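You operate a simulated robot arm through the tools that you are given. There is no shell and no other tool.

Carry out the task below with a simulated robot arm. There is one attempt and no reset: what you move stays moved.

JOB
Fill the outer ring of holes on the yellow rig's board.
Fine: the head starts at S, which keeps its mark; fill no inner hole.

It is judged by the outcome, as a careful person would: the job done as asked, and still so three seconds after it is handed in. It fails if anything else is knocked over, pushed out of place, dropped, spilled or broken.

ROBOT AND FRAMES
A 6-joint arm with a two-finger gripper, fixed in place. Base frame: the origin is at the foot of the arm, x ahead of it, y to its left, z up. Readings come in mm, rad, newtons and seconds.
It reaches about 1298 mm from its shoulder. Its first joint turns from -2.601 to 2.601 rad. Payload 1.57 kg.
Tool frame: the origin (TCP) lies between the finger pads and is the grasp point; the fingertips stand 21 mm ahead of it; z points along the fingers, y is the line along which they close. The gripper opens to 70 mm. The gripper's body begins 50 mm behind the TCP.
Orientation is that of the tool frame in the base frame, as a unit quaternion [x, y, z, w]. With the fingers straight down and closing along the base's y, the tool's x points along the base's -x, its y along +y and its z along -z.

CONTROLS
- The arm moves only by the tool send_rows. Its argument "targets" is a list of rows, each a list of 3 entries, a list of its own where there are three numbers: the closure in counts, from 0 (fully open) to 255 (shut), then the shift along the tool's x, y, z in mm, then the turn, a rotation vector about the tool's x, y, z in rad. In form: [[claw, [tx, ty, tz], [ax, ay, az]], ...]. A call has 1 to 20 rows; each row shifts and turns the commanded pose from where the row before left it, along the tool's axes as they then stand. Each row takes 0.2 s and may step no farther than 50 mm and 0.15 rad from the row before; otherwise, or with a gripper value out of range, the whole call is refused. A pose out of reach is approached as far as the arm can. The call stops where the force on the tool passes 40 N (or 10 N more than at its start, if that is more) or the arm is blocked; 0.2 s more then pass. The fingers move at their own pace and stop on an object; they squeeze with about 26 N. The grip force told is the motor's: it shows also when the fingers shut on nothing. Time passes only in rows, and 0.2 s behind the last, so rows that do not move let the fingers close. It gives the time, the measured TCP pose, the force on the tool (base axes), the opening and the grip force at its end, in the units of the frame above (readings bear some noise), with the torque about the TCP (base axes, N m) and any sound that the robot's microphone picked up.
- Cameras (640 x 400 px; columns grow to the right, rows downward): "scene" is fixed at [214.2, 504.2, 1605.8]; the picture's right is [-0.66, -0.75, 0.00], its down [-0.41, 0.36, -0.84] and it looks along [0.63, -0.56, -0.54] (base axes); focal length 320 px, centre (320, 200). "wrist" rides on the gripper at [79, 4, -81] in the tool frame; the picture's right is [-0.05, 1.00, 0.00], its down [-0.67, -0.04, -0.74] and it looks along [-0.74, -0.04, 0.67] (tool axes); focal length 256 px, centre (320, 200). There is no depth. A picture from a camera that has moved, and an enlarged one, comes with that camera's place and axes in the base frame and with its lens. The place of the scene camera against the robot may be out by one fixed shift of up to 12 mm in any direction.
- snapshot(camera): a new picture of that camera. It takes no simulated time.
- lift_body(by): slides the trunk up (or, below 0, down) by that many mm; the arm rides with it, the base frame stays. It gives what a move gives, with no picture.
- zoom(camera, box): a new picture of the part [left, top, right, bottom] of that camera's present view, enlarged. It takes no simulated time.
- sign_off(): hands the job in; it is judged then, once.

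Nothing tells you positions but the pictures and the camera data. Unless the task says otherwise, let go and move clear before handing in.

The tools are called after ">>>" by a JSON object that holds its "op" and its "data". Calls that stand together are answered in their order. send_rows: Moves the arm, as the interface text tells. Its arguments: {"type":"object","properties":{"targets":{"type":"array","items":{"type":"array"}}},"required":["targets"]} The other tools are called the same way: lift_body (by) slides the trunk up or down; snapshot (camera) takes a picture; zoom (camera, box) takes an enlarged picture of a part of a camera's view; sign_off () hands the job in.

At the start:

```text
time: 0.0
position: [676.2, -157.5, 1176.9]
tool_rot: [0.0, 1.0, 0.0, 0.0]
wrist_force: [-0.5, -0.2, -0.2]
ft_torque: [0.03, 0.01, 0.01]
finger_gap: 70.1
grasp_force: 0.0
trunk travel left (down, up): [-858.0, 112.0]
```

scene: 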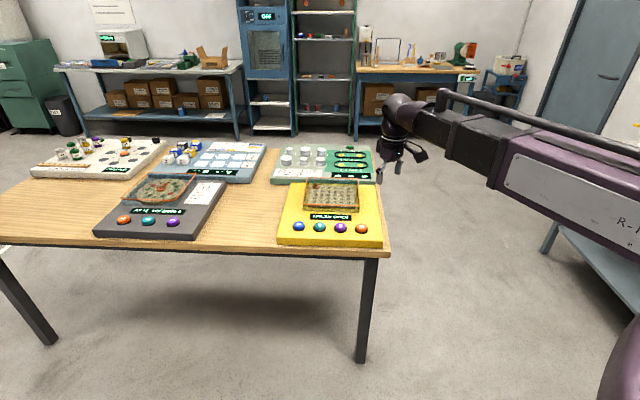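
wrist: 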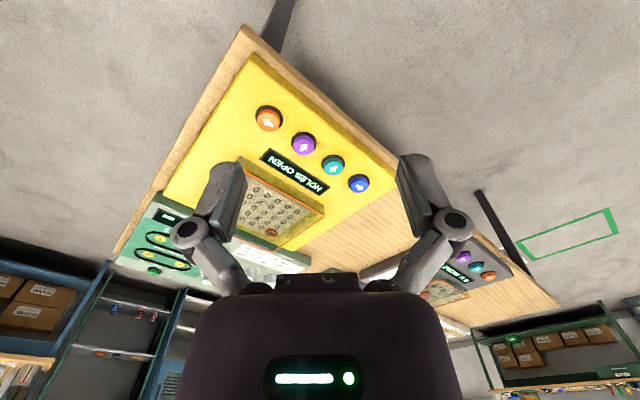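

I see a bench with several rigs. The yellow rig has a display, a board of holes under a cover, and four coloured buttons marked with arrows. I'll zoom in to read the details before moving anything.

>>> {"op": "zoom", "data": {"camera": "scene", "box": [270, 165, 400, 255]}}

>>> {"op": "zoom", "data": {"camera": "wrist", "box": [140, 60, 420, 270]}}

>>> {"op": "zoom", "data": {"camera": "scene", "box": [295, 170, 370, 225]}}

```text
4.44 times, centred on (335, 210) of scene
camera zoom: at [214.2, 504.2, 1605.8], right [-0.66, -0.75, 0.0], down [-0.41, 0.36, -0.84], along [0.63, -0.56, -0.54], focal length 1421 px, centre (253, 156)
```

zoom: 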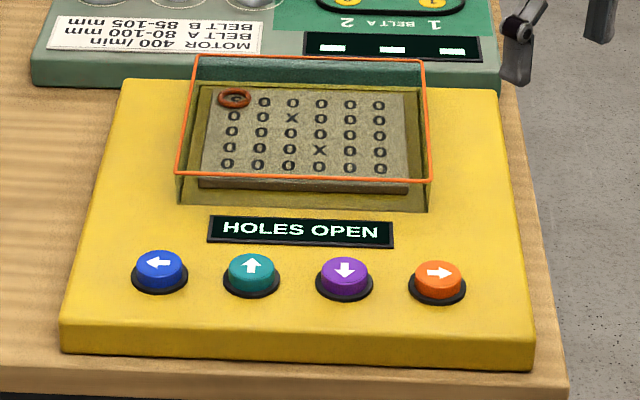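

```text
1.90 times, centred on (280, 165) of wrist
camera zoom: at [598.4, -153.3, 1256.1], right [0.05, 1.0, 0.0], down [0.67, -0.04, 0.74], along [0.74, -0.04, -0.67], focal length 488 px, centre (396, 267)
```

zoom: 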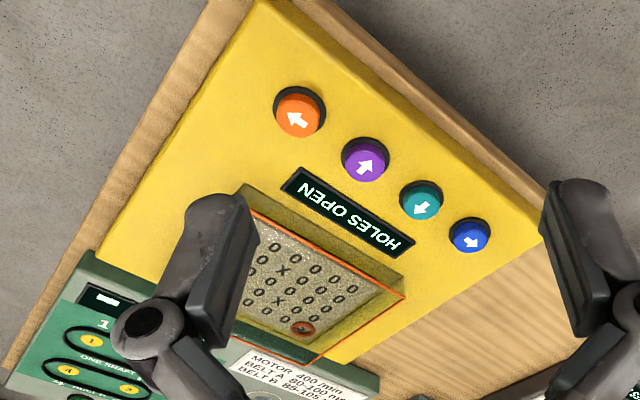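

```text
7.27 times, centred on (332, 198) of scene
camera zoom: at [214.2, 504.2, 1605.8], right [-0.66, -0.75, 0.0], down [-0.41, 0.36, -0.84], along [0.63, -0.56, -0.54], focal length 2326 px, centre (229, 218)
```

zoom: 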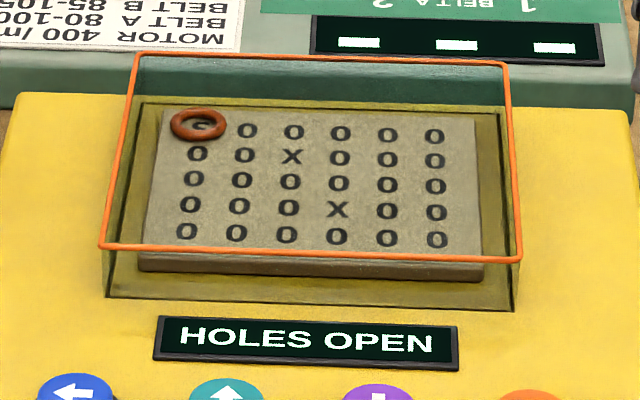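

The yellow rig shows a 5×6 board with the head (a red ring) on S at the top left. Its buttons, read facing the rig, are left (blue), up (teal), down (purple) and right (orange). I put the orange button near (831, -256, 855), so I'll close the fingers and move above it to refine that.

>>> {"op": "send_rows", "data": {"targets": [[255, [-10, -10, 15], [0, 0, 0]], [255, [-15, -12, 20], [0, 0, 0]], [255, [-15, -12, 20], [0, 0, 0]], [255, [-15, -12, 20], [0, 0, 0]], [255, [-15, -12, 20], [0, 0, 0]], [255, [-10, -12, 20], [0, 0, 0]], [255, [0, -10, 15], [0, 0, 0]], [255, [0, 0, 0], [0, 0, 0]]]}}

>>> {"op": "snapshot", "data": {"camera": "wrist"}}

>>> {"op": "snapshot", "data": {"camera": "scene"}}

```text
time: 1.8
position: [755.7, -236.7, 1176.9]
tool_rot: [0.0, 1.0, 0.0, 0.0]
wrist_force: [0.0, 0.3, -0.4]
ft_torque: [0.01, 0.01, -0.02]
finger_gap: 0.1
grasp_force: 26.5
out of reach, approached as far as the arm can: row 1, 2, 3, 4, 5, 6, 7
trunk travel left (down, up): [-858.0, 112.0]
```

```text
taken
camera wrist: at [677.1, -232.6, 1256.0], right [0.05, 1.0, 0.0], down [0.67, -0.04, 0.74], along [0.74, -0.04, -0.67], focal length 256 px, centre (320, 200)
```

wrist: 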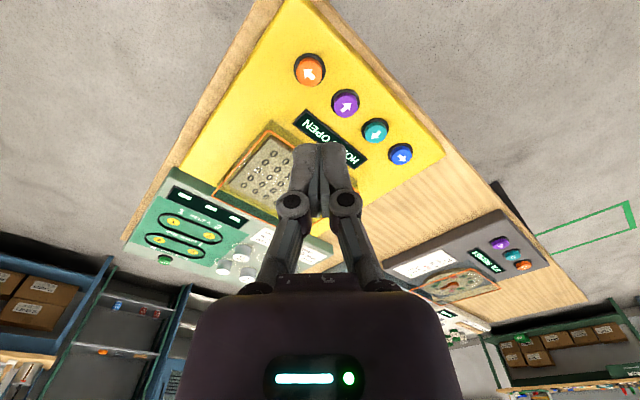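

```text
taken
```

scene: 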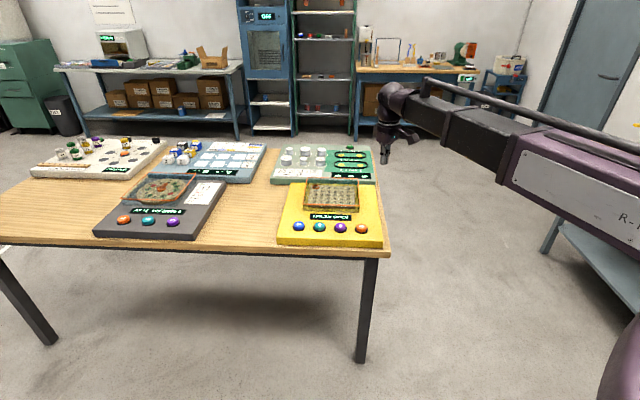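

The arm moved sideways but its height didn't change, so it seems height must come from the trunk. Triangulating gives orange ≈(829,-255), purple ≈(884,-200), teal ≈(940,-145) and blue ≈(992,-93), with tops near z 855. I'll lower the trunk a little first to see how it responds.

>>> {"op": "lift_body", "data": {"by": -60}}

```text
time: 2.8
position: [754.9, -237.6, 1117.2]
tool_rot: [0.0, 1.0, 0.0, 0.0]
wrist_force: [-0.1, 0.3, 0.5]
ft_torque: [-0.01, 0.05, -0.01]
finger_gap: 0.0
grasp_force: 25.1
trunk travel left (down, up): [-798.0, 172.0]
```

The trunk lowers the arm one-to-one. Next I'll test a small vertical arm move, along with a sideways shift towards the orange button.

>>> {"op": "send_rows", "data": {"targets": [[255, [-25, -6, 0], [0, 0, 0]], [255, [-25, -6, 0], [0, 0, 0]], [255, [-24, -5, 0], [0, 0, 0]], [255, [0, 0, 10], [0, 0, 0]], [255, [0, 0, 0], [0, 0, 0]]]}}

```text
time: 4.0
position: [830.0, -253.1, 1117.1]
tool_rot: [0.0, 1.0, 0.001, 0.0]
wrist_force: [0.0, 0.0, -0.2]
ft_torque: [0.03, 0.01, 0.02]
finger_gap: 0.2
grasp_force: 26.2
out of reach, approached as far as the arm can: row 4
trunk travel left (down, up): [-798.0, 172.0]
```

Vertical moves come only from the trunk, so I'll press the buttons with small trunk steps. I'm above orange now and will lower to a safe hover and look again.

>>> {"op": "lift_body", "data": {"by": -160}}

>>> {"op": "snapshot", "data": {"camera": "wrist"}}

>>> {"op": "zoom", "data": {"camera": "scene", "box": [270, 150, 430, 260]}}

```text
time: 5.8
position: [829.7, -253.2, 956.4]
tool_rot: [0.0, 1.0, 0.0, 0.0]
wrist_force: [-0.3, 0.1, -0.5]
ft_torque: [-0.02, 0.01, 0.02]
finger_gap: 0.0
grasp_force: 26.2
trunk travel left (down, up): [-638.0, 332.0]
```

```text
taken
camera wrist: at [751.1, -249.2, 1036.1], right [0.05, 1.0, 0.0], down [0.67, -0.04, 0.74], along [0.74, -0.04, -0.67], focal length 256 px, centre (320, 200)
```

wrist: 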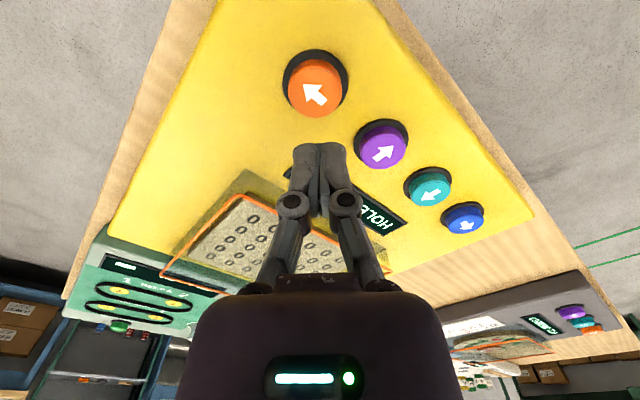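

```text
3.64 times, centred on (350, 205) of scene
camera zoom: at [214.2, 504.2, 1605.8], right [-0.66, -0.75, 0.0], down [-0.41, 0.36, -0.84], along [0.63, -0.56, -0.54], focal length 1163 px, centre (211, 182)
```

zoom: 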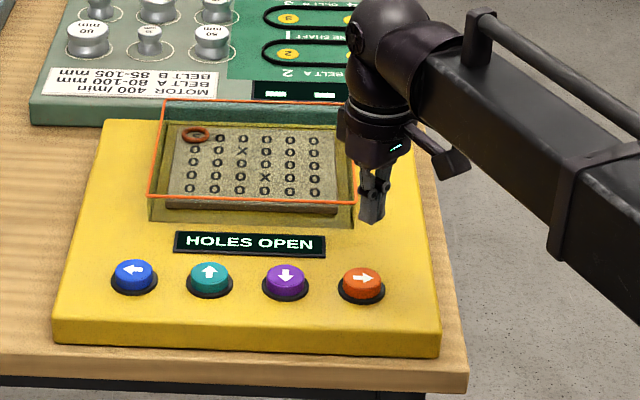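

The head is still on S and I'm over orange at about (830,-256). I'll centre, lower close to its top, then go down in small steps to find the press depth.

>>> {"op": "send_rows", "data": {"targets": [[255, [0, -2.5, 0], [0, 0, 0]], [255, [0, 0, 0], [0, 0, 0]]]}}

>>> {"op": "lift_body", "data": {"by": -66}}

>>> {"op": "snapshot", "data": {"camera": "wrist"}}

>>> {"op": "zoom", "data": {"camera": "scene", "box": [290, 170, 410, 250]}}

```text
time: 6.4
position: [829.0, -255.6, 958.2]
tool_rot: [-0.001, 1.0, 0.0, 0.0]
wrist_force: [0.4, -0.1, -0.5]
ft_torque: [0.01, 0.03, -0.04]
finger_gap: 0.0
grasp_force: 26.0
trunk travel left (down, up): [-638.0, 332.0]
```

```text
time: 7.5
position: [830.1, -255.2, 891.4]
tool_rot: [0.001, 1.0, 0.0, 0.001]
wrist_force: [-0.8, 0.1, -0.1]
ft_torque: [-0.02, -0.04, 0.03]
finger_gap: 0.2
grasp_force: 26.1
trunk travel left (down, up): [-572.0, 398.0]
```

```text
taken
camera wrist: at [751.6, -251.5, 970.1], right [0.05, 1.0, 0.0], down [0.67, -0.04, 0.74], along [0.74, -0.04, -0.67], focal length 256 px, centre (320, 200)
```

wrist: 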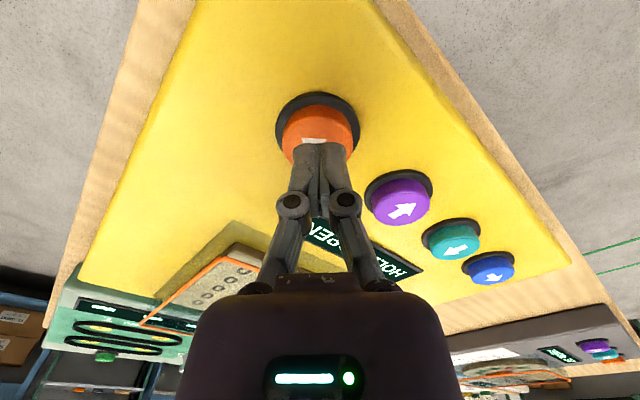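

```text
5.00 times, centred on (350, 210) of scene
camera zoom: at [214.2, 504.2, 1605.8], right [-0.66, -0.75, 0.0], down [-0.41, 0.36, -0.84], along [0.63, -0.56, -0.54], focal length 1599 px, centre (170, 150)
```

zoom: 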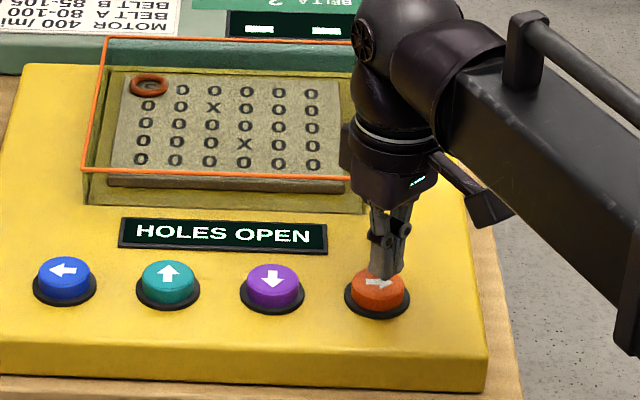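

The fingertips are just above the orange button and look well centred. I'll lower in small steps and watch the force and the head.

>>> {"op": "lift_body", "data": {"by": -8}}

>>> {"op": "lift_body", "data": {"by": -4}}

>>> {"op": "zoom", "data": {"camera": "scene", "box": [290, 170, 410, 250]}}

```text
time: 8.1
position: [829.2, -254.4, 883.4]
tool_rot: [0.0, 1.0, -0.001, 0.001]
wrist_force: [-0.3, 0.2, 0.0]
ft_torque: [0.04, 0.0, 0.0]
finger_gap: 0.1
grasp_force: 25.8
trunk travel left (down, up): [-564.0, 406.0]
```

```text
time: 8.6
position: [829.6, -255.8, 878.8]
tool_rot: [0.0, 1.0, -0.001, 0.0]
wrist_force: [-0.7, 1.1, 0.8]
ft_torque: [-0.03, 0.01, 0.0]
finger_gap: 0.0
grasp_force: 26.2
trunk travel left (down, up): [-560.0, 410.0]
```

```text
5.00 times, centred on (350, 210) of scene
camera zoom: at [214.2, 504.2, 1605.8], right [-0.66, -0.75, 0.0], down [-0.41, 0.36, -0.84], along [0.63, -0.56, -0.54], focal length 1599 px, centre (170, 150)
```

zoom: 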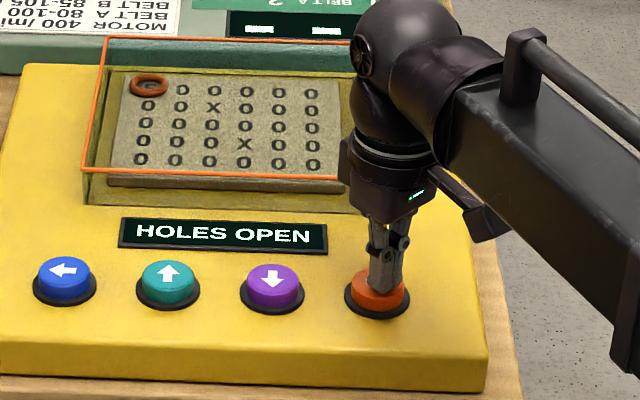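

Contact with the button looks imminent, and the head hasn't moved. I'll continue in 2 mm steps.

>>> {"op": "lift_body", "data": {"by": -2}}

>>> {"op": "zoom", "data": {"camera": "scene", "box": [290, 170, 410, 250]}}

```text
time: 9.1
position: [830.0, -255.1, 875.8]
tool_rot: [0.0, 1.0, -0.001, 0.0]
wrist_force: [-0.5, -0.4, -0.3]
ft_torque: [0.01, -0.01, -0.01]
finger_gap: 0.0
grasp_force: 26.1
trunk travel left (down, up): [-558.0, 412.0]
```

```text
5.00 times, centred on (350, 210) of scene
camera zoom: at [214.2, 504.2, 1605.8], right [-0.66, -0.75, 0.0], down [-0.41, 0.36, -0.84], along [0.63, -0.56, -0.54], focal length 1599 px, centre (170, 150)
```

zoom: 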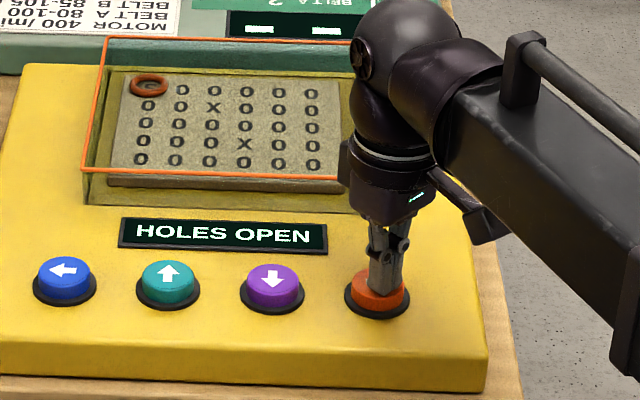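

There is still no force and no head movement at z ≈ 876, so I'll keep stepping down.

>>> {"op": "lift_body", "data": {"by": -2}}

>>> {"op": "zoom", "data": {"camera": "scene", "box": [290, 170, 410, 250]}}

```text
time: 9.6
position: [830.5, -255.7, 875.6]
tool_rot: [0.001, 1.0, 0.0, 0.0]
wrist_force: [-0.4, -0.2, 0.3]
ft_torque: [-0.02, 0.0, 0.02]
finger_gap: 0.0
grasp_force: 26.3
trunk travel left (down, up): [-556.0, 414.0]
```

```text
5.00 times, centred on (350, 210) of scene
camera zoom: at [214.2, 504.2, 1605.8], right [-0.66, -0.75, 0.0], down [-0.41, 0.36, -0.84], along [0.63, -0.56, -0.54], focal length 1599 px, centre (170, 150)
```

zoom: 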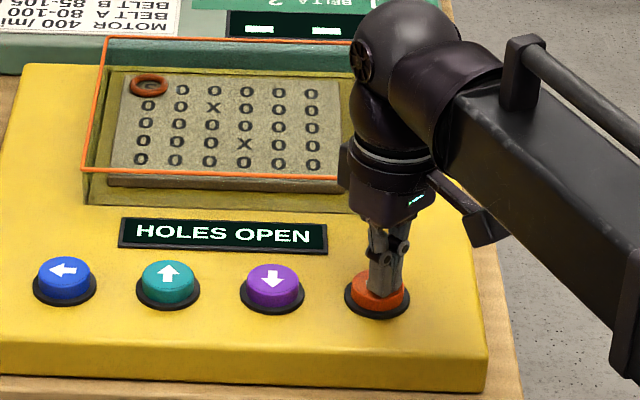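

Still free at about z 875. I'll take another 2 mm step.

>>> {"op": "lift_body", "data": {"by": -2}}

>>> {"op": "zoom", "data": {"camera": "scene", "box": [290, 170, 410, 250]}}

```text
time: 10.1
position: [830.5, -255.3, 872.4]
tool_rot: [0.0, 1.0, 0.0, 0.0]
wrist_force: [0.6, 0.5, 2.4]
ft_torque: [-0.02, -0.02, 0.01]
finger_gap: 6.2
grasp_force: 28.5
trunk travel left (down, up): [-554.0, 416.0]
heard: click
```

```text
5.00 times, centred on (350, 210) of scene
camera zoom: at [214.2, 504.2, 1605.8], right [-0.66, -0.75, 0.0], down [-0.41, 0.36, -0.84], along [0.63, -0.56, -0.54], focal length 1599 px, centre (170, 150)
```

zoom: 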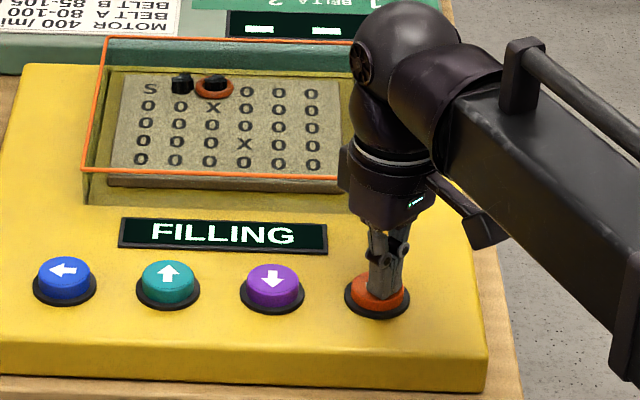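

A click was heard and the display reads FILLING. Two holes are filled and the head is two cells along, which could be auto-repeat while held. I'll release now and see whether it stops.

>>> {"op": "lift_body", "data": {"by": 6}}

>>> {"op": "zoom", "data": {"camera": "scene", "box": [290, 170, 410, 250]}}

>>> {"op": "snapshot", "data": {"camera": "wrist"}}

```text
time: 10.7
position: [829.4, -254.9, 878.3]
tool_rot: [-0.001, 1.0, 0.0, 0.001]
wrist_force: [-0.2, -0.3, 0.5]
ft_torque: [0.01, -0.02, -0.01]
finger_gap: 0.0
grasp_force: 28.4
trunk travel left (down, up): [-560.0, 410.0]
```

```text
5.00 times, centred on (350, 210) of scene
camera zoom: at [214.2, 504.2, 1605.8], right [-0.66, -0.75, 0.0], down [-0.41, 0.36, -0.84], along [0.63, -0.56, -0.54], focal length 1599 px, centre (170, 150)
```

zoom: 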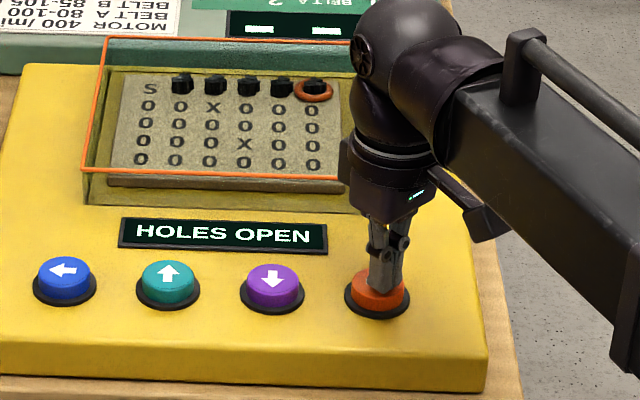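

```text
taken
camera wrist: at [751.7, -251.5, 958.0], right [0.05, 1.0, 0.0], down [0.67, -0.04, 0.74], along [0.74, -0.04, -0.67], focal length 256 px, centre (320, 200)
```

wrist: 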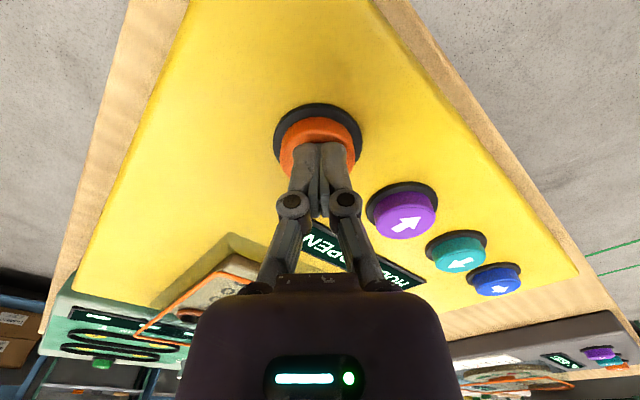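

The top row is fully filled with the head at the top-right corner, so one press slides the head to the edge, and S kept its mark. Next is down (purple) at about (885,-202), which I'll reach by raising, shifting and checking alignment.

>>> {"op": "lift_body", "data": {"by": 25}}

>>> {"op": "send_rows", "data": {"targets": [[255, [-19, 18, 0], [0, 0, 0]], [255, [-18, 18, 0], [0, 0, 0]], [255, [-18, 17, 0], [0, 0, 0]], [255, [0, 0, 0], [0, 0, 0]]]}}

>>> {"op": "snapshot", "data": {"camera": "wrist"}}

>>> {"op": "zoom", "data": {"camera": "scene", "box": [290, 170, 410, 250]}}

```text
time: 11.4
position: [830.4, -255.5, 903.7]
tool_rot: [0.0, 1.0, 0.0, 0.0]
wrist_force: [-0.7, 0.0, -0.2]
ft_torque: [-0.01, 0.04, 0.0]
finger_gap: 0.0
grasp_force: 28.7
trunk travel left (down, up): [-585.0, 385.0]
```

```text
time: 12.4
position: [884.1, -202.0, 903.7]
tool_rot: [0.0, 1.0, 0.0, 0.0]
wrist_force: [0.7, -0.5, -0.5]
ft_torque: [0.02, 0.0, 0.02]
finger_gap: 0.2
grasp_force: 28.5
trunk travel left (down, up): [-585.0, 385.0]
```

```text
taken
camera wrist: at [805.9, -197.6, 983.0], right [0.05, 1.0, 0.0], down [0.67, -0.04, 0.74], along [0.74, -0.04, -0.67], focal length 256 px, centre (320, 200)
```

wrist: 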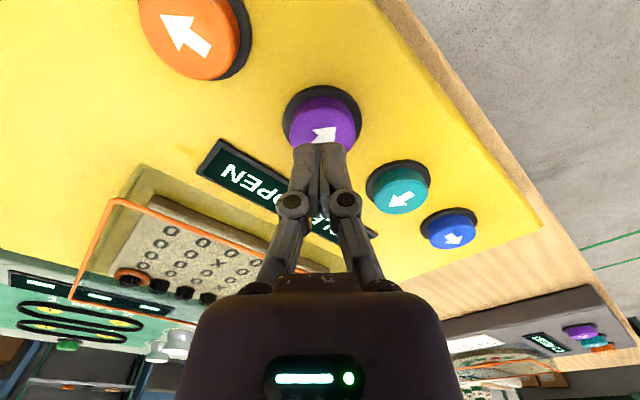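

```text
5.00 times, centred on (350, 210) of scene
camera zoom: at [214.2, 504.2, 1605.8], right [-0.66, -0.75, 0.0], down [-0.41, 0.36, -0.84], along [0.63, -0.56, -0.54], focal length 1599 px, centre (170, 150)
```

zoom: 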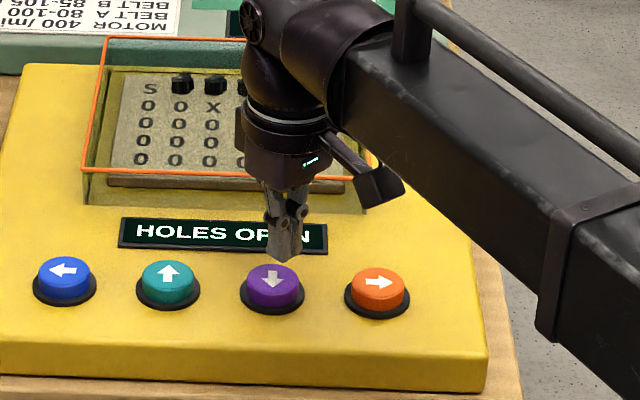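

I'm aligned over purple. I'll lower to just above it and then press to the same depth that worked for orange.

>>> {"op": "lift_body", "data": {"by": -28}}

>>> {"op": "lift_body", "data": {"by": -3}}

>>> {"op": "zoom", "data": {"camera": "wrist", "box": [40, 150, 340, 340]}}

```text
time: 13.1
position: [884.3, -202.4, 875.6]
tool_rot: [-0.001, 1.0, 0.0, 0.0]
wrist_force: [-0.4, -0.5, -0.3]
ft_torque: [-0.01, 0.01, 0.02]
finger_gap: 0.1
grasp_force: 28.4
trunk travel left (down, up): [-557.0, 413.0]
```

```text
time: 13.7
position: [883.9, -203.4, 874.1]
tool_rot: [0.0, 1.0, 0.0, -0.001]
wrist_force: [0.3, 0.9, 2.9]
ft_torque: [0.0, -0.04, -0.03]
finger_gap: 6.2
grasp_force: 28.6
trunk travel left (down, up): [-554.0, 416.0]
heard: click
```

```text
2.11 times, centred on (190, 245) of wrist
camera zoom: at [805.7, -197.9, 952.2], right [0.05, 1.0, 0.0], down [0.67, -0.04, 0.75], along [0.74, -0.04, -0.67], focal length 539 px, centre (594, 105)
```

zoom: 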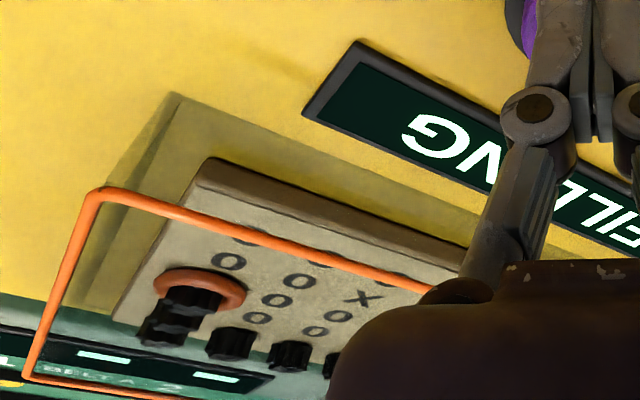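

The click was heard and the head is sliding down the right column. I'll release, rise and check.

>>> {"op": "lift_body", "data": {"by": 6}}

>>> {"op": "lift_body", "data": {"by": 25}}

>>> {"op": "snapshot", "data": {"camera": "wrist"}}

>>> {"op": "zoom", "data": {"camera": "scene", "box": [290, 170, 410, 250]}}

```text
time: 14.2
position: [884.2, -201.4, 878.1]
tool_rot: [0.0, 1.0, 0.0, -0.001]
wrist_force: [0.1, -0.4, 0.6]
ft_torque: [-0.04, 0.01, -0.02]
finger_gap: 0.2
grasp_force: 28.6
trunk travel left (down, up): [-560.0, 410.0]
```

```text
time: 14.9
position: [884.3, -202.1, 903.9]
tool_rot: [0.0, 1.0, 0.0, -0.001]
wrist_force: [-0.1, -0.3, 0.4]
ft_torque: [-0.03, -0.02, -0.02]
finger_gap: 0.0
grasp_force: 28.6
trunk travel left (down, up): [-585.0, 385.0]
```

```text
taken
camera wrist: at [805.9, -197.9, 983.0], right [0.05, 1.0, 0.0], down [0.67, -0.04, 0.74], along [0.74, -0.04, -0.67], focal length 256 px, centre (320, 200)
```

wrist: 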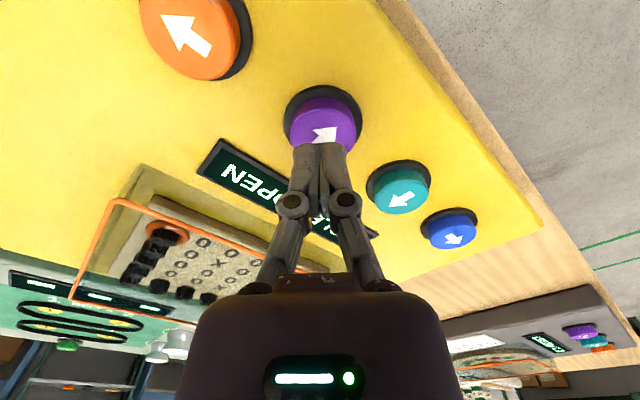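

```text
5.00 times, centred on (350, 210) of scene
camera zoom: at [214.2, 504.2, 1605.8], right [-0.66, -0.75, 0.0], down [-0.41, 0.36, -0.84], along [0.63, -0.56, -0.54], focal length 1599 px, centre (170, 150)
```

zoom: 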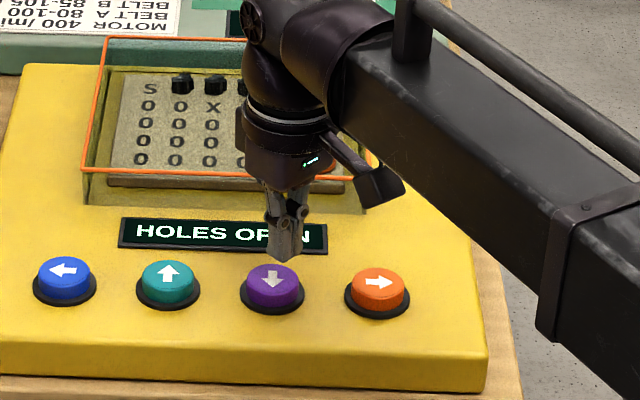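

The right column appears filled with the head in the lower corner. I'll zoom in to confirm before pressing left.

>>> {"op": "zoom", "data": {"camera": "wrist", "box": [80, 180, 280, 310]}}

```text
3.08 times, centred on (180, 245) of wrist
camera zoom: at [805.9, -197.9, 983.0], right [0.05, 1.0, 0.0], down [0.67, -0.04, 0.74], along [0.74, -0.04, -0.67], focal length 788 px, centre (751, 62)
```

zoom: 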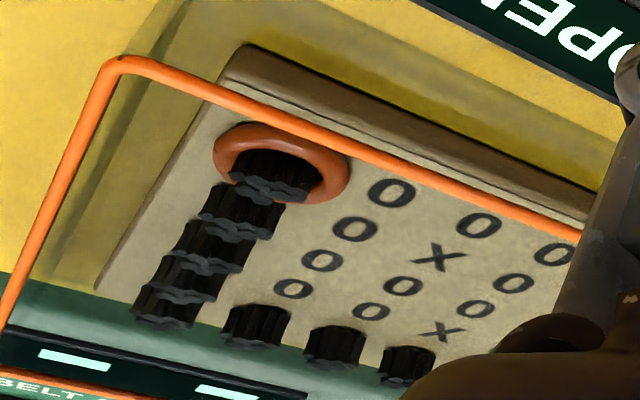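

The right column is full and the head is in the bottom-right corner. Next is left (blue) at about (990,-96), where I'll hover and check.

>>> {"op": "send_rows", "data": {"targets": [[255, [-18, 18, 0], [0, 0, 0]], [255, [-18, 18, 0], [0, 0, 0]], [255, [-18, 18, 0], [0, 0, 0]], [255, [-18, 18, 0], [0, 0, 0]], [255, [-18, 18, 0], [0, 0, 0]], [255, [-16, 16, 0], [0, 0, 0]], [255, [0, 0, 0], [0, 0, 0]]]}}

>>> {"op": "snapshot", "data": {"camera": "wrist"}}

>>> {"op": "zoom", "data": {"camera": "scene", "box": [270, 170, 390, 250]}}

```text
time: 16.5
position: [991.1, -96.9, 904.3]
tool_rot: [0.0, 1.0, 0.0, 0.001]
wrist_force: [0.3, 1.1, -0.1]
ft_torque: [0.0, 0.0, 0.01]
finger_gap: 0.0
grasp_force: 28.9
trunk travel left (down, up): [-585.0, 385.0]
```

```text
taken
camera wrist: at [913.2, -92.3, 983.0], right [0.05, 1.0, 0.0], down [0.67, -0.04, 0.74], along [0.74, -0.04, -0.67], focal length 256 px, centre (320, 200)
```

wrist: 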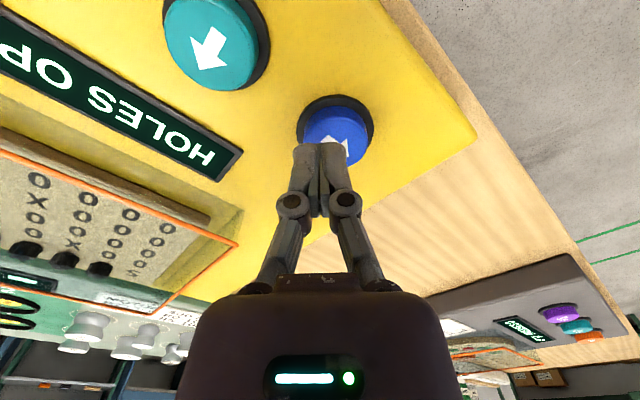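

```text
5.00 times, centred on (330, 210) of scene
camera zoom: at [214.2, 504.2, 1605.8], right [-0.66, -0.75, 0.0], down [-0.41, 0.36, -0.84], along [0.63, -0.56, -0.54], focal length 1599 px, centre (270, 150)
```

zoom: 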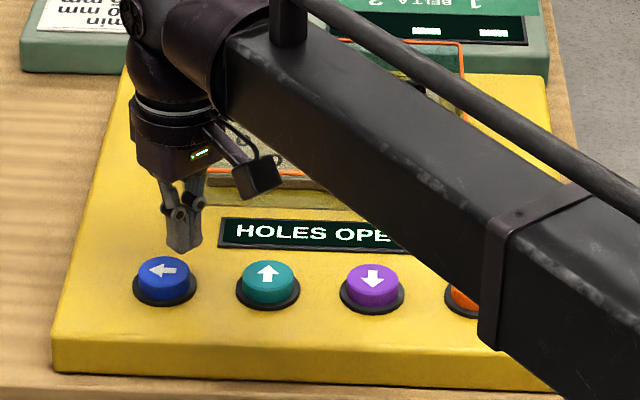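

I'm slightly off the blue button's centre. I'll zoom in to work out the correction.

>>> {"op": "zoom", "data": {"camera": "wrist", "box": [260, 80, 420, 180]}}

```text
4.00 times, centred on (340, 130) of wrist
camera zoom: at [913.2, -92.3, 983.0], right [0.05, 1.0, 0.0], down [0.67, -0.04, 0.74], along [0.74, -0.04, -0.67], focal length 1024 px, centre (240, 480)
```

zoom: 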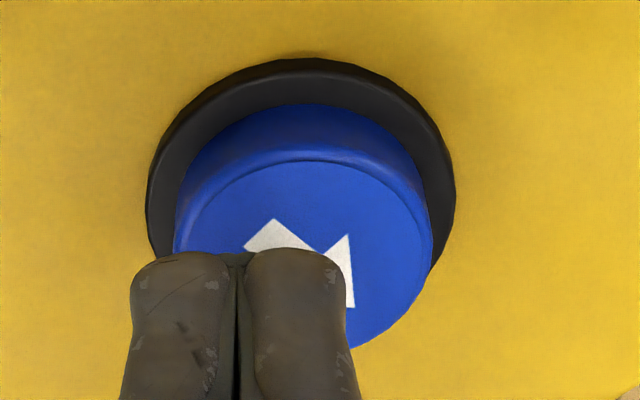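

The close view puts blue's centre about 13 mm farther in x and 8 mm in y than my hover, with the button top near z 853. I'll shift to centre on it and check.

>>> {"op": "send_rows", "data": {"targets": [[255, [-12.5, 8.5, 0], [0, 0, 0]], [255, [0, 0, 0], [0, 0, 0]]]}}

>>> {"op": "lift_body", "data": {"by": -18}}

>>> {"op": "zoom", "data": {"camera": "wrist", "box": [240, 80, 400, 180]}}

>>> {"op": "zoom", "data": {"camera": "scene", "box": [270, 170, 390, 250]}}

```text
time: 17.1
position: [1002.6, -87.6, 903.4]
tool_rot: [0.001, 1.0, 0.0, 0.0]
wrist_force: [-0.6, -0.4, 0.3]
ft_torque: [0.03, 0.0, 0.0]
finger_gap: 0.0
grasp_force: 28.7
trunk travel left (down, up): [-585.0, 385.0]
```

```text
time: 17.8
position: [1002.4, -89.6, 885.6]
tool_rot: [0.001, 1.0, 0.0, 0.0]
wrist_force: [0.7, -0.3, -0.4]
ft_torque: [-0.02, -0.01, 0.0]
finger_gap: 0.2
grasp_force: 28.1
trunk travel left (down, up): [-567.0, 403.0]
```

```text
4.00 times, centred on (320, 130) of wrist
camera zoom: at [924.7, -84.0, 965.1], right [0.05, 1.0, 0.0], down [0.67, -0.04, 0.74], along [0.74, -0.04, -0.67], focal length 1024 px, centre (320, 480)
```

zoom: 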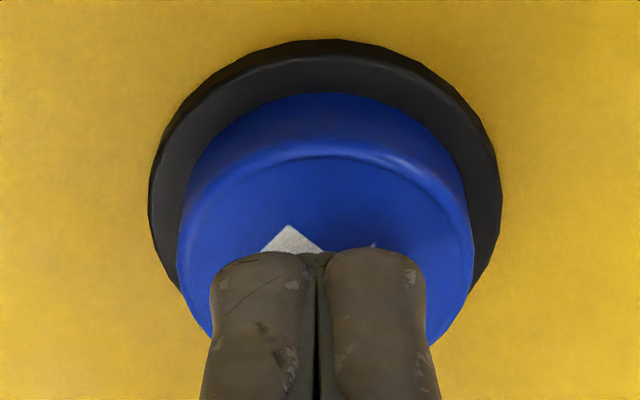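

```text
5.00 times, centred on (330, 210) of scene
camera zoom: at [214.2, 504.2, 1605.8], right [-0.66, -0.75, 0.0], down [-0.41, 0.36, -0.84], along [0.63, -0.56, -0.54], focal length 1599 px, centre (270, 150)
```

zoom: 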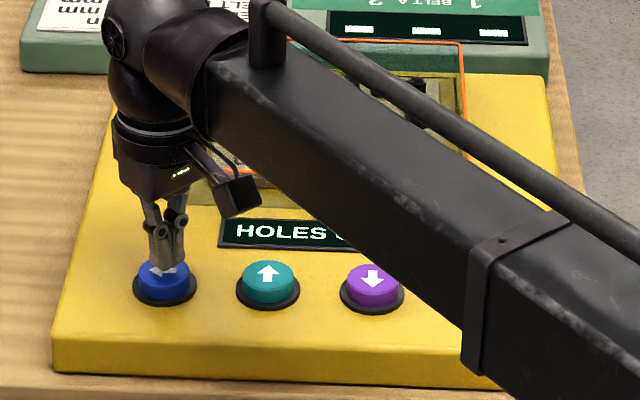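

I'm centred on blue with the forearm well above the guard. Now I'll press left.

>>> {"op": "lift_body", "data": {"by": -10}}

>>> {"op": "lift_body", "data": {"by": -3}}

>>> {"op": "snapshot", "data": {"camera": "wrist"}}

```text
time: 18.3
position: [1003.8, -87.9, 875.0]
tool_rot: [0.001, 1.0, 0.0, 0.0]
wrist_force: [0.3, 0.5, -0.1]
ft_torque: [-0.01, 0.0, -0.01]
finger_gap: 5.9
grasp_force: 28.4
trunk travel left (down, up): [-557.0, 413.0]
```

```text
time: 18.9
position: [1002.9, -88.9, 872.4]
tool_rot: [0.0, 1.0, 0.0, 0.0]
wrist_force: [1.0, -0.7, 2.3]
ft_torque: [0.0, -0.02, -0.01]
finger_gap: 6.0
grasp_force: 28.4
trunk travel left (down, up): [-554.0, 416.0]
heard: click
```

```text
taken
camera wrist: at [924.7, -84.0, 952.2], right [0.05, 1.0, 0.0], down [0.67, -0.04, 0.75], along [0.74, -0.04, -0.67], focal length 256 px, centre (320, 200)
```

wrist: 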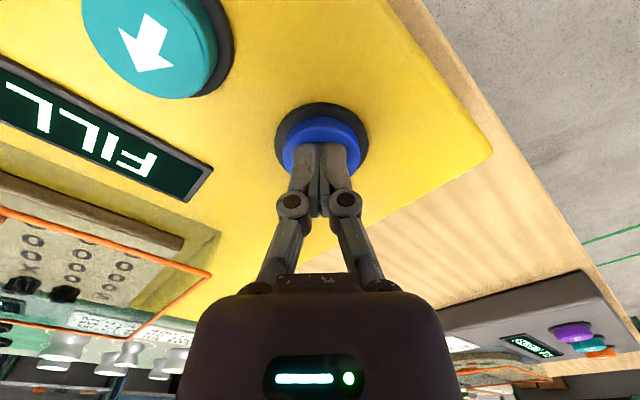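

The click was heard and it is filling along the bottom row. I'll release, rise and verify.

>>> {"op": "lift_body", "data": {"by": 6}}

>>> {"op": "lift_body", "data": {"by": 25}}

>>> {"op": "send_rows", "data": {"targets": [[255, [14, -14, 0], [0, 0, 0]], [255, [14, -14, 0], [0, 0, 0]], [255, [14, -14, 0], [0, 0, 0]], [255, [13, -13, 0], [0, 0, 0]], [255, [0, 0, 0], [0, 0, 0]]]}}

>>> {"op": "snapshot", "data": {"camera": "wrist"}}

>>> {"op": "zoom", "data": {"camera": "wrist", "box": [240, 80, 400, 180]}}

>>> {"op": "zoom", "data": {"camera": "scene", "box": [280, 170, 400, 250]}}

```text
time: 19.4
position: [1002.7, -88.7, 877.1]
tool_rot: [0.0, 1.0, 0.0, 0.0]
wrist_force: [0.0, 0.2, -0.4]
ft_torque: [-0.01, 0.01, 0.01]
finger_gap: 0.1
grasp_force: 28.9
trunk travel left (down, up): [-560.0, 410.0]
```

```text
time: 20.1
position: [1004.3, -88.0, 903.1]
tool_rot: [0.0, 1.0, 0.0, 0.0]
wrist_force: [0.5, 0.0, 0.4]
ft_torque: [-0.02, 0.01, -0.01]
finger_gap: 0.0
grasp_force: 29.0
trunk travel left (down, up): [-585.0, 385.0]
```

```text
time: 21.3
position: [948.3, -141.6, 904.8]
tool_rot: [0.0, 1.0, 0.0, 0.0]
wrist_force: [0.3, -0.1, 0.8]
ft_torque: [0.0, 0.0, 0.02]
finger_gap: 0.0
grasp_force: 28.8
trunk travel left (down, up): [-585.0, 385.0]
```

```text
taken
camera wrist: at [869.8, -139.1, 983.0], right [0.05, 1.0, 0.0], down [0.67, -0.04, 0.74], along [0.74, -0.04, -0.67], focal length 256 px, centre (320, 200)
```

wrist: 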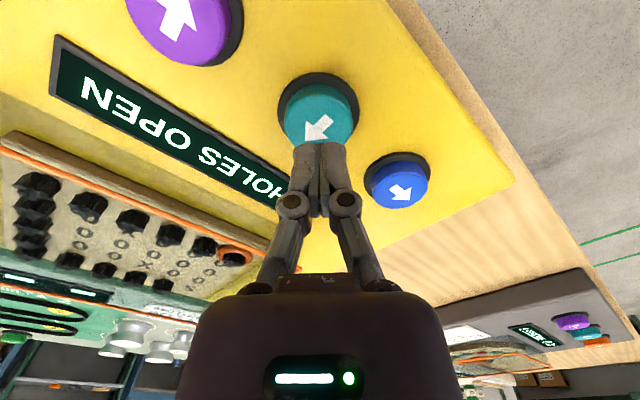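

```text
4.00 times, centred on (320, 130) of wrist
camera zoom: at [869.8, -139.1, 983.0], right [0.05, 1.0, 0.0], down [0.67, -0.04, 0.74], along [0.74, -0.04, -0.67], focal length 1024 px, centre (320, 480)
```

zoom: 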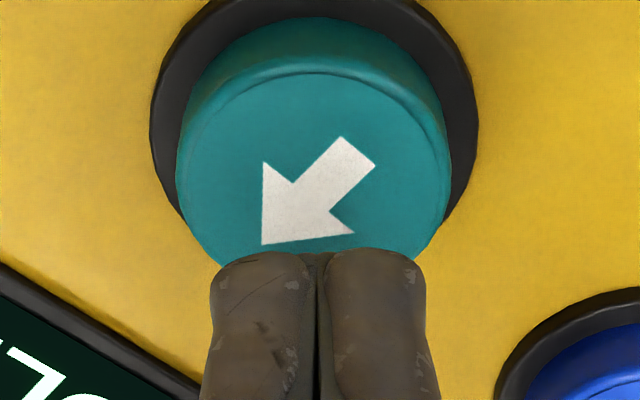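

```text
5.00 times, centred on (340, 210) of scene
camera zoom: at [214.2, 504.2, 1605.8], right [-0.66, -0.75, 0.0], down [-0.41, 0.36, -0.84], along [0.63, -0.56, -0.54], focal length 1599 px, centre (220, 150)
```

zoom: 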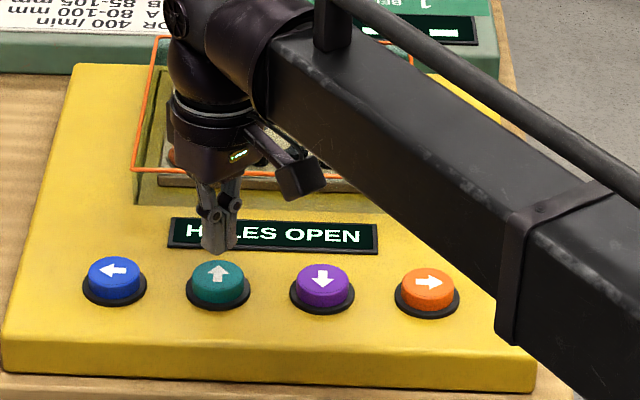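

I'm well centred on teal and the bottom row looks filled with the head at the left end. I'll zoom in to confirm before the last press.

>>> {"op": "zoom", "data": {"camera": "wrist", "box": [0, 150, 260, 310]}}

```text
2.46 times, centred on (130, 230) of wrist
camera zoom: at [869.8, -139.1, 983.0], right [0.05, 1.0, 0.0], down [0.67, -0.04, 0.74], along [0.74, -0.04, -0.67], focal length 630 px, centre (788, 126)
```

zoom: 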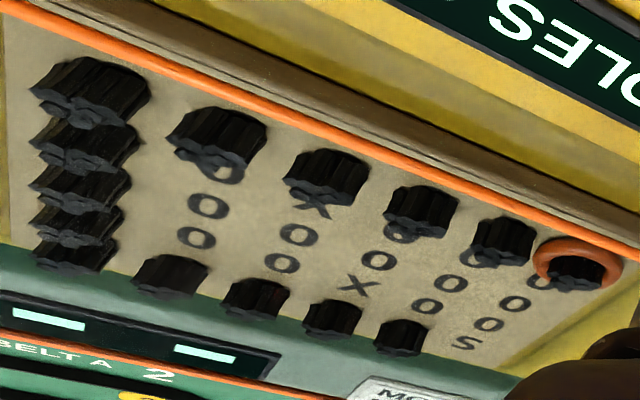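

The board matches the plan: the top row, right column and bottom row are filled, no inner holes are, and the head is at bottom-left. The last press is up (teal), which should fill the rest of the left column and return the head to S.

>>> {"op": "lift_body", "data": {"by": -28}}

>>> {"op": "lift_body", "data": {"by": -3}}

>>> {"op": "lift_body", "data": {"by": 6}}

>>> {"op": "lift_body", "data": {"by": 25}}

>>> {"op": "snapshot", "data": {"camera": "wrist"}}

>>> {"op": "zoom", "data": {"camera": "wrist", "box": [0, 150, 260, 310]}}

```text
time: 22.1
position: [946.7, -142.4, 875.6]
tool_rot: [-0.001, 1.0, 0.0, 0.0]
wrist_force: [0.0, 0.1, 0.9]
ft_torque: [-0.01, 0.01, -0.01]
finger_gap: 0.3
grasp_force: 28.4
trunk travel left (down, up): [-557.0, 413.0]
```

```text
time: 22.6
position: [948.3, -143.0, 872.5]
tool_rot: [-0.001, 1.0, 0.001, 0.0]
wrist_force: [0.4, -0.1, 1.6]
ft_torque: [-0.02, -0.03, -0.02]
finger_gap: 6.2
grasp_force: 28.5
trunk travel left (down, up): [-554.0, 416.0]
heard: click
```

```text
time: 23.1
position: [948.2, -144.0, 878.5]
tool_rot: [0.0, 1.0, 0.0, 0.0]
wrist_force: [-0.1, -0.9, 0.3]
ft_torque: [-0.02, 0.0, 0.03]
finger_gap: 0.0
grasp_force: 28.6
trunk travel left (down, up): [-560.0, 410.0]
```

```text
time: 23.8
position: [948.4, -143.0, 903.1]
tool_rot: [0.0, 1.0, 0.0, 0.0]
wrist_force: [-0.6, -0.5, -0.2]
ft_torque: [0.0, 0.01, 0.0]
finger_gap: 0.1
grasp_force: 28.5
trunk travel left (down, up): [-585.0, 385.0]
```

```text
taken
camera wrist: at [869.9, -138.7, 983.0], right [0.05, 1.0, 0.0], down [0.67, -0.04, 0.74], along [0.74, -0.04, -0.67], focal length 256 px, centre (320, 200)
```

wrist: 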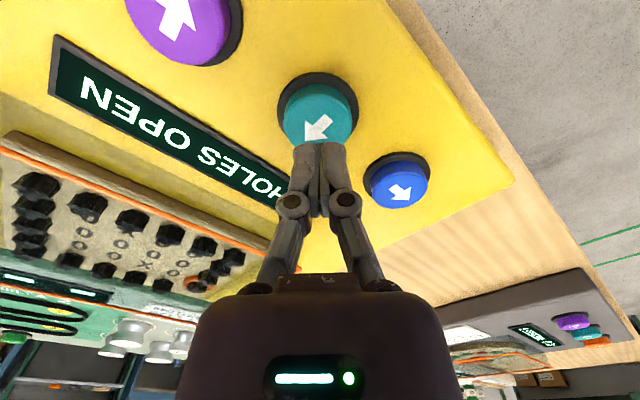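

```text
2.46 times, centred on (130, 230) of wrist
camera zoom: at [869.9, -138.7, 983.0], right [0.05, 1.0, 0.0], down [0.67, -0.04, 0.74], along [0.74, -0.04, -0.67], focal length 630 px, centre (788, 126)
```

zoom: 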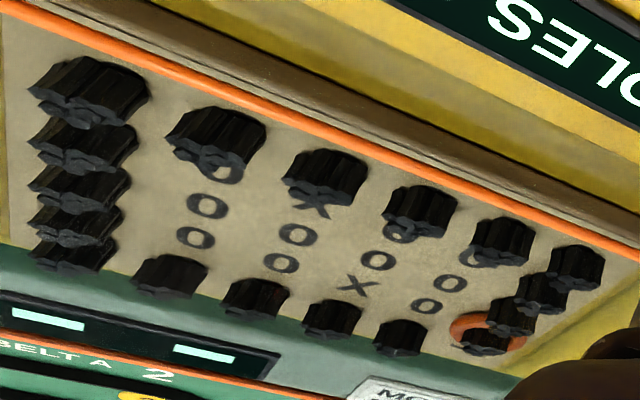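

All four pegs of the left column appear in place and the head has stopped next to S. I'll rise and back the arm away to get a clear scene view.

>>> {"op": "lift_body", "data": {"by": 150}}

>>> {"op": "send_rows", "data": {"targets": [[255, [30, -10, 0], [0, 0, 0]], [255, [40, -10, 0], [0, 0, 0]], [255, [40, -10, 0], [0, 0, 0]], [255, [40, -15, 0], [0, 0, 0]], [255, [40, -15, 0], [0, 0, 0]], [255, [40, -15, 0], [0, 0, 0]], [255, [30, -10, 0], [0, 0, 0]], [255, [0, 0, 0], [0, 0, 0]]]}}

>>> {"op": "zoom", "data": {"camera": "scene", "box": [295, 170, 370, 225]}}

>>> {"op": "snapshot", "data": {"camera": "scene"}}

```text
time: 25.6
position: [947.8, -142.4, 1053.7]
tool_rot: [0.0, 1.0, 0.0, 0.0]
wrist_force: [-0.3, -0.5, -0.3]
ft_torque: [0.0, 0.03, -0.03]
finger_gap: 0.1
grasp_force: 29.0
trunk travel left (down, up): [-735.0, 235.0]
```

```text
time: 27.4
position: [689.0, -230.7, 1053.4]
tool_rot: [0.0, 1.0, 0.0, 0.0]
wrist_force: [-0.4, -0.8, -1.2]
ft_torque: [0.02, -0.04, -0.02]
finger_gap: 0.0
grasp_force: 28.6
trunk travel left (down, up): [-735.0, 235.0]
```

```text
7.27 times, centred on (332, 198) of scene
camera zoom: at [214.2, 504.2, 1605.8], right [-0.66, -0.75, 0.0], down [-0.41, 0.36, -0.84], along [0.63, -0.56, -0.54], focal length 2326 px, centre (229, 218)
```

zoom: 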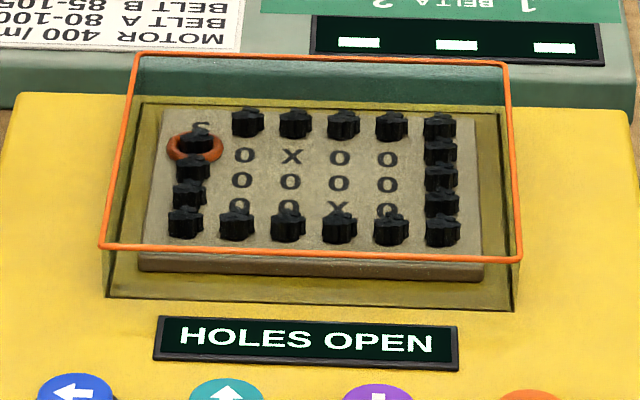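

```text
taken
```

scene: 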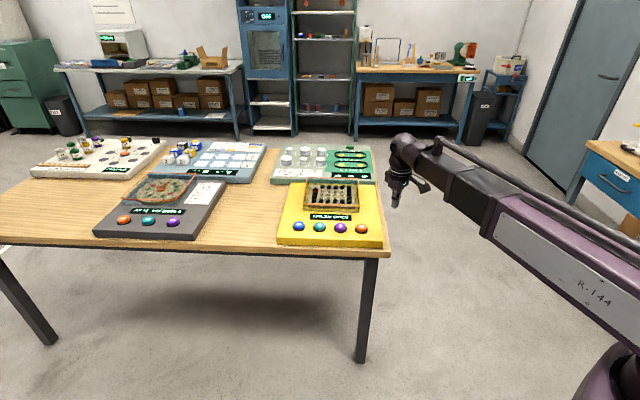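

The scene view shows every outer hole filled, S still marked, and the head resting just below it. All inner marks are untouched, nothing else has moved and the arm is clear, so I'm handing in.

>>> {"op": "sign_off", "data": {}}

```text
The job is handed in.
```

The outer ring on the yellow rig's board is full. All 17 outer holes have pegs, S still shows its mark, and no inner hole was filled.

- **How it went:** each button press slid the head along a whole side, so it took four presses: right, down, left, up. The head stopped in the hole just below S.
- **Display:** it still reads HOLES OPEN, I think because the inner holes are still open.
- **Surroundings:** nothing else looks disturbed in the last scene picture. The arm was raised and backed clear before I handed in.
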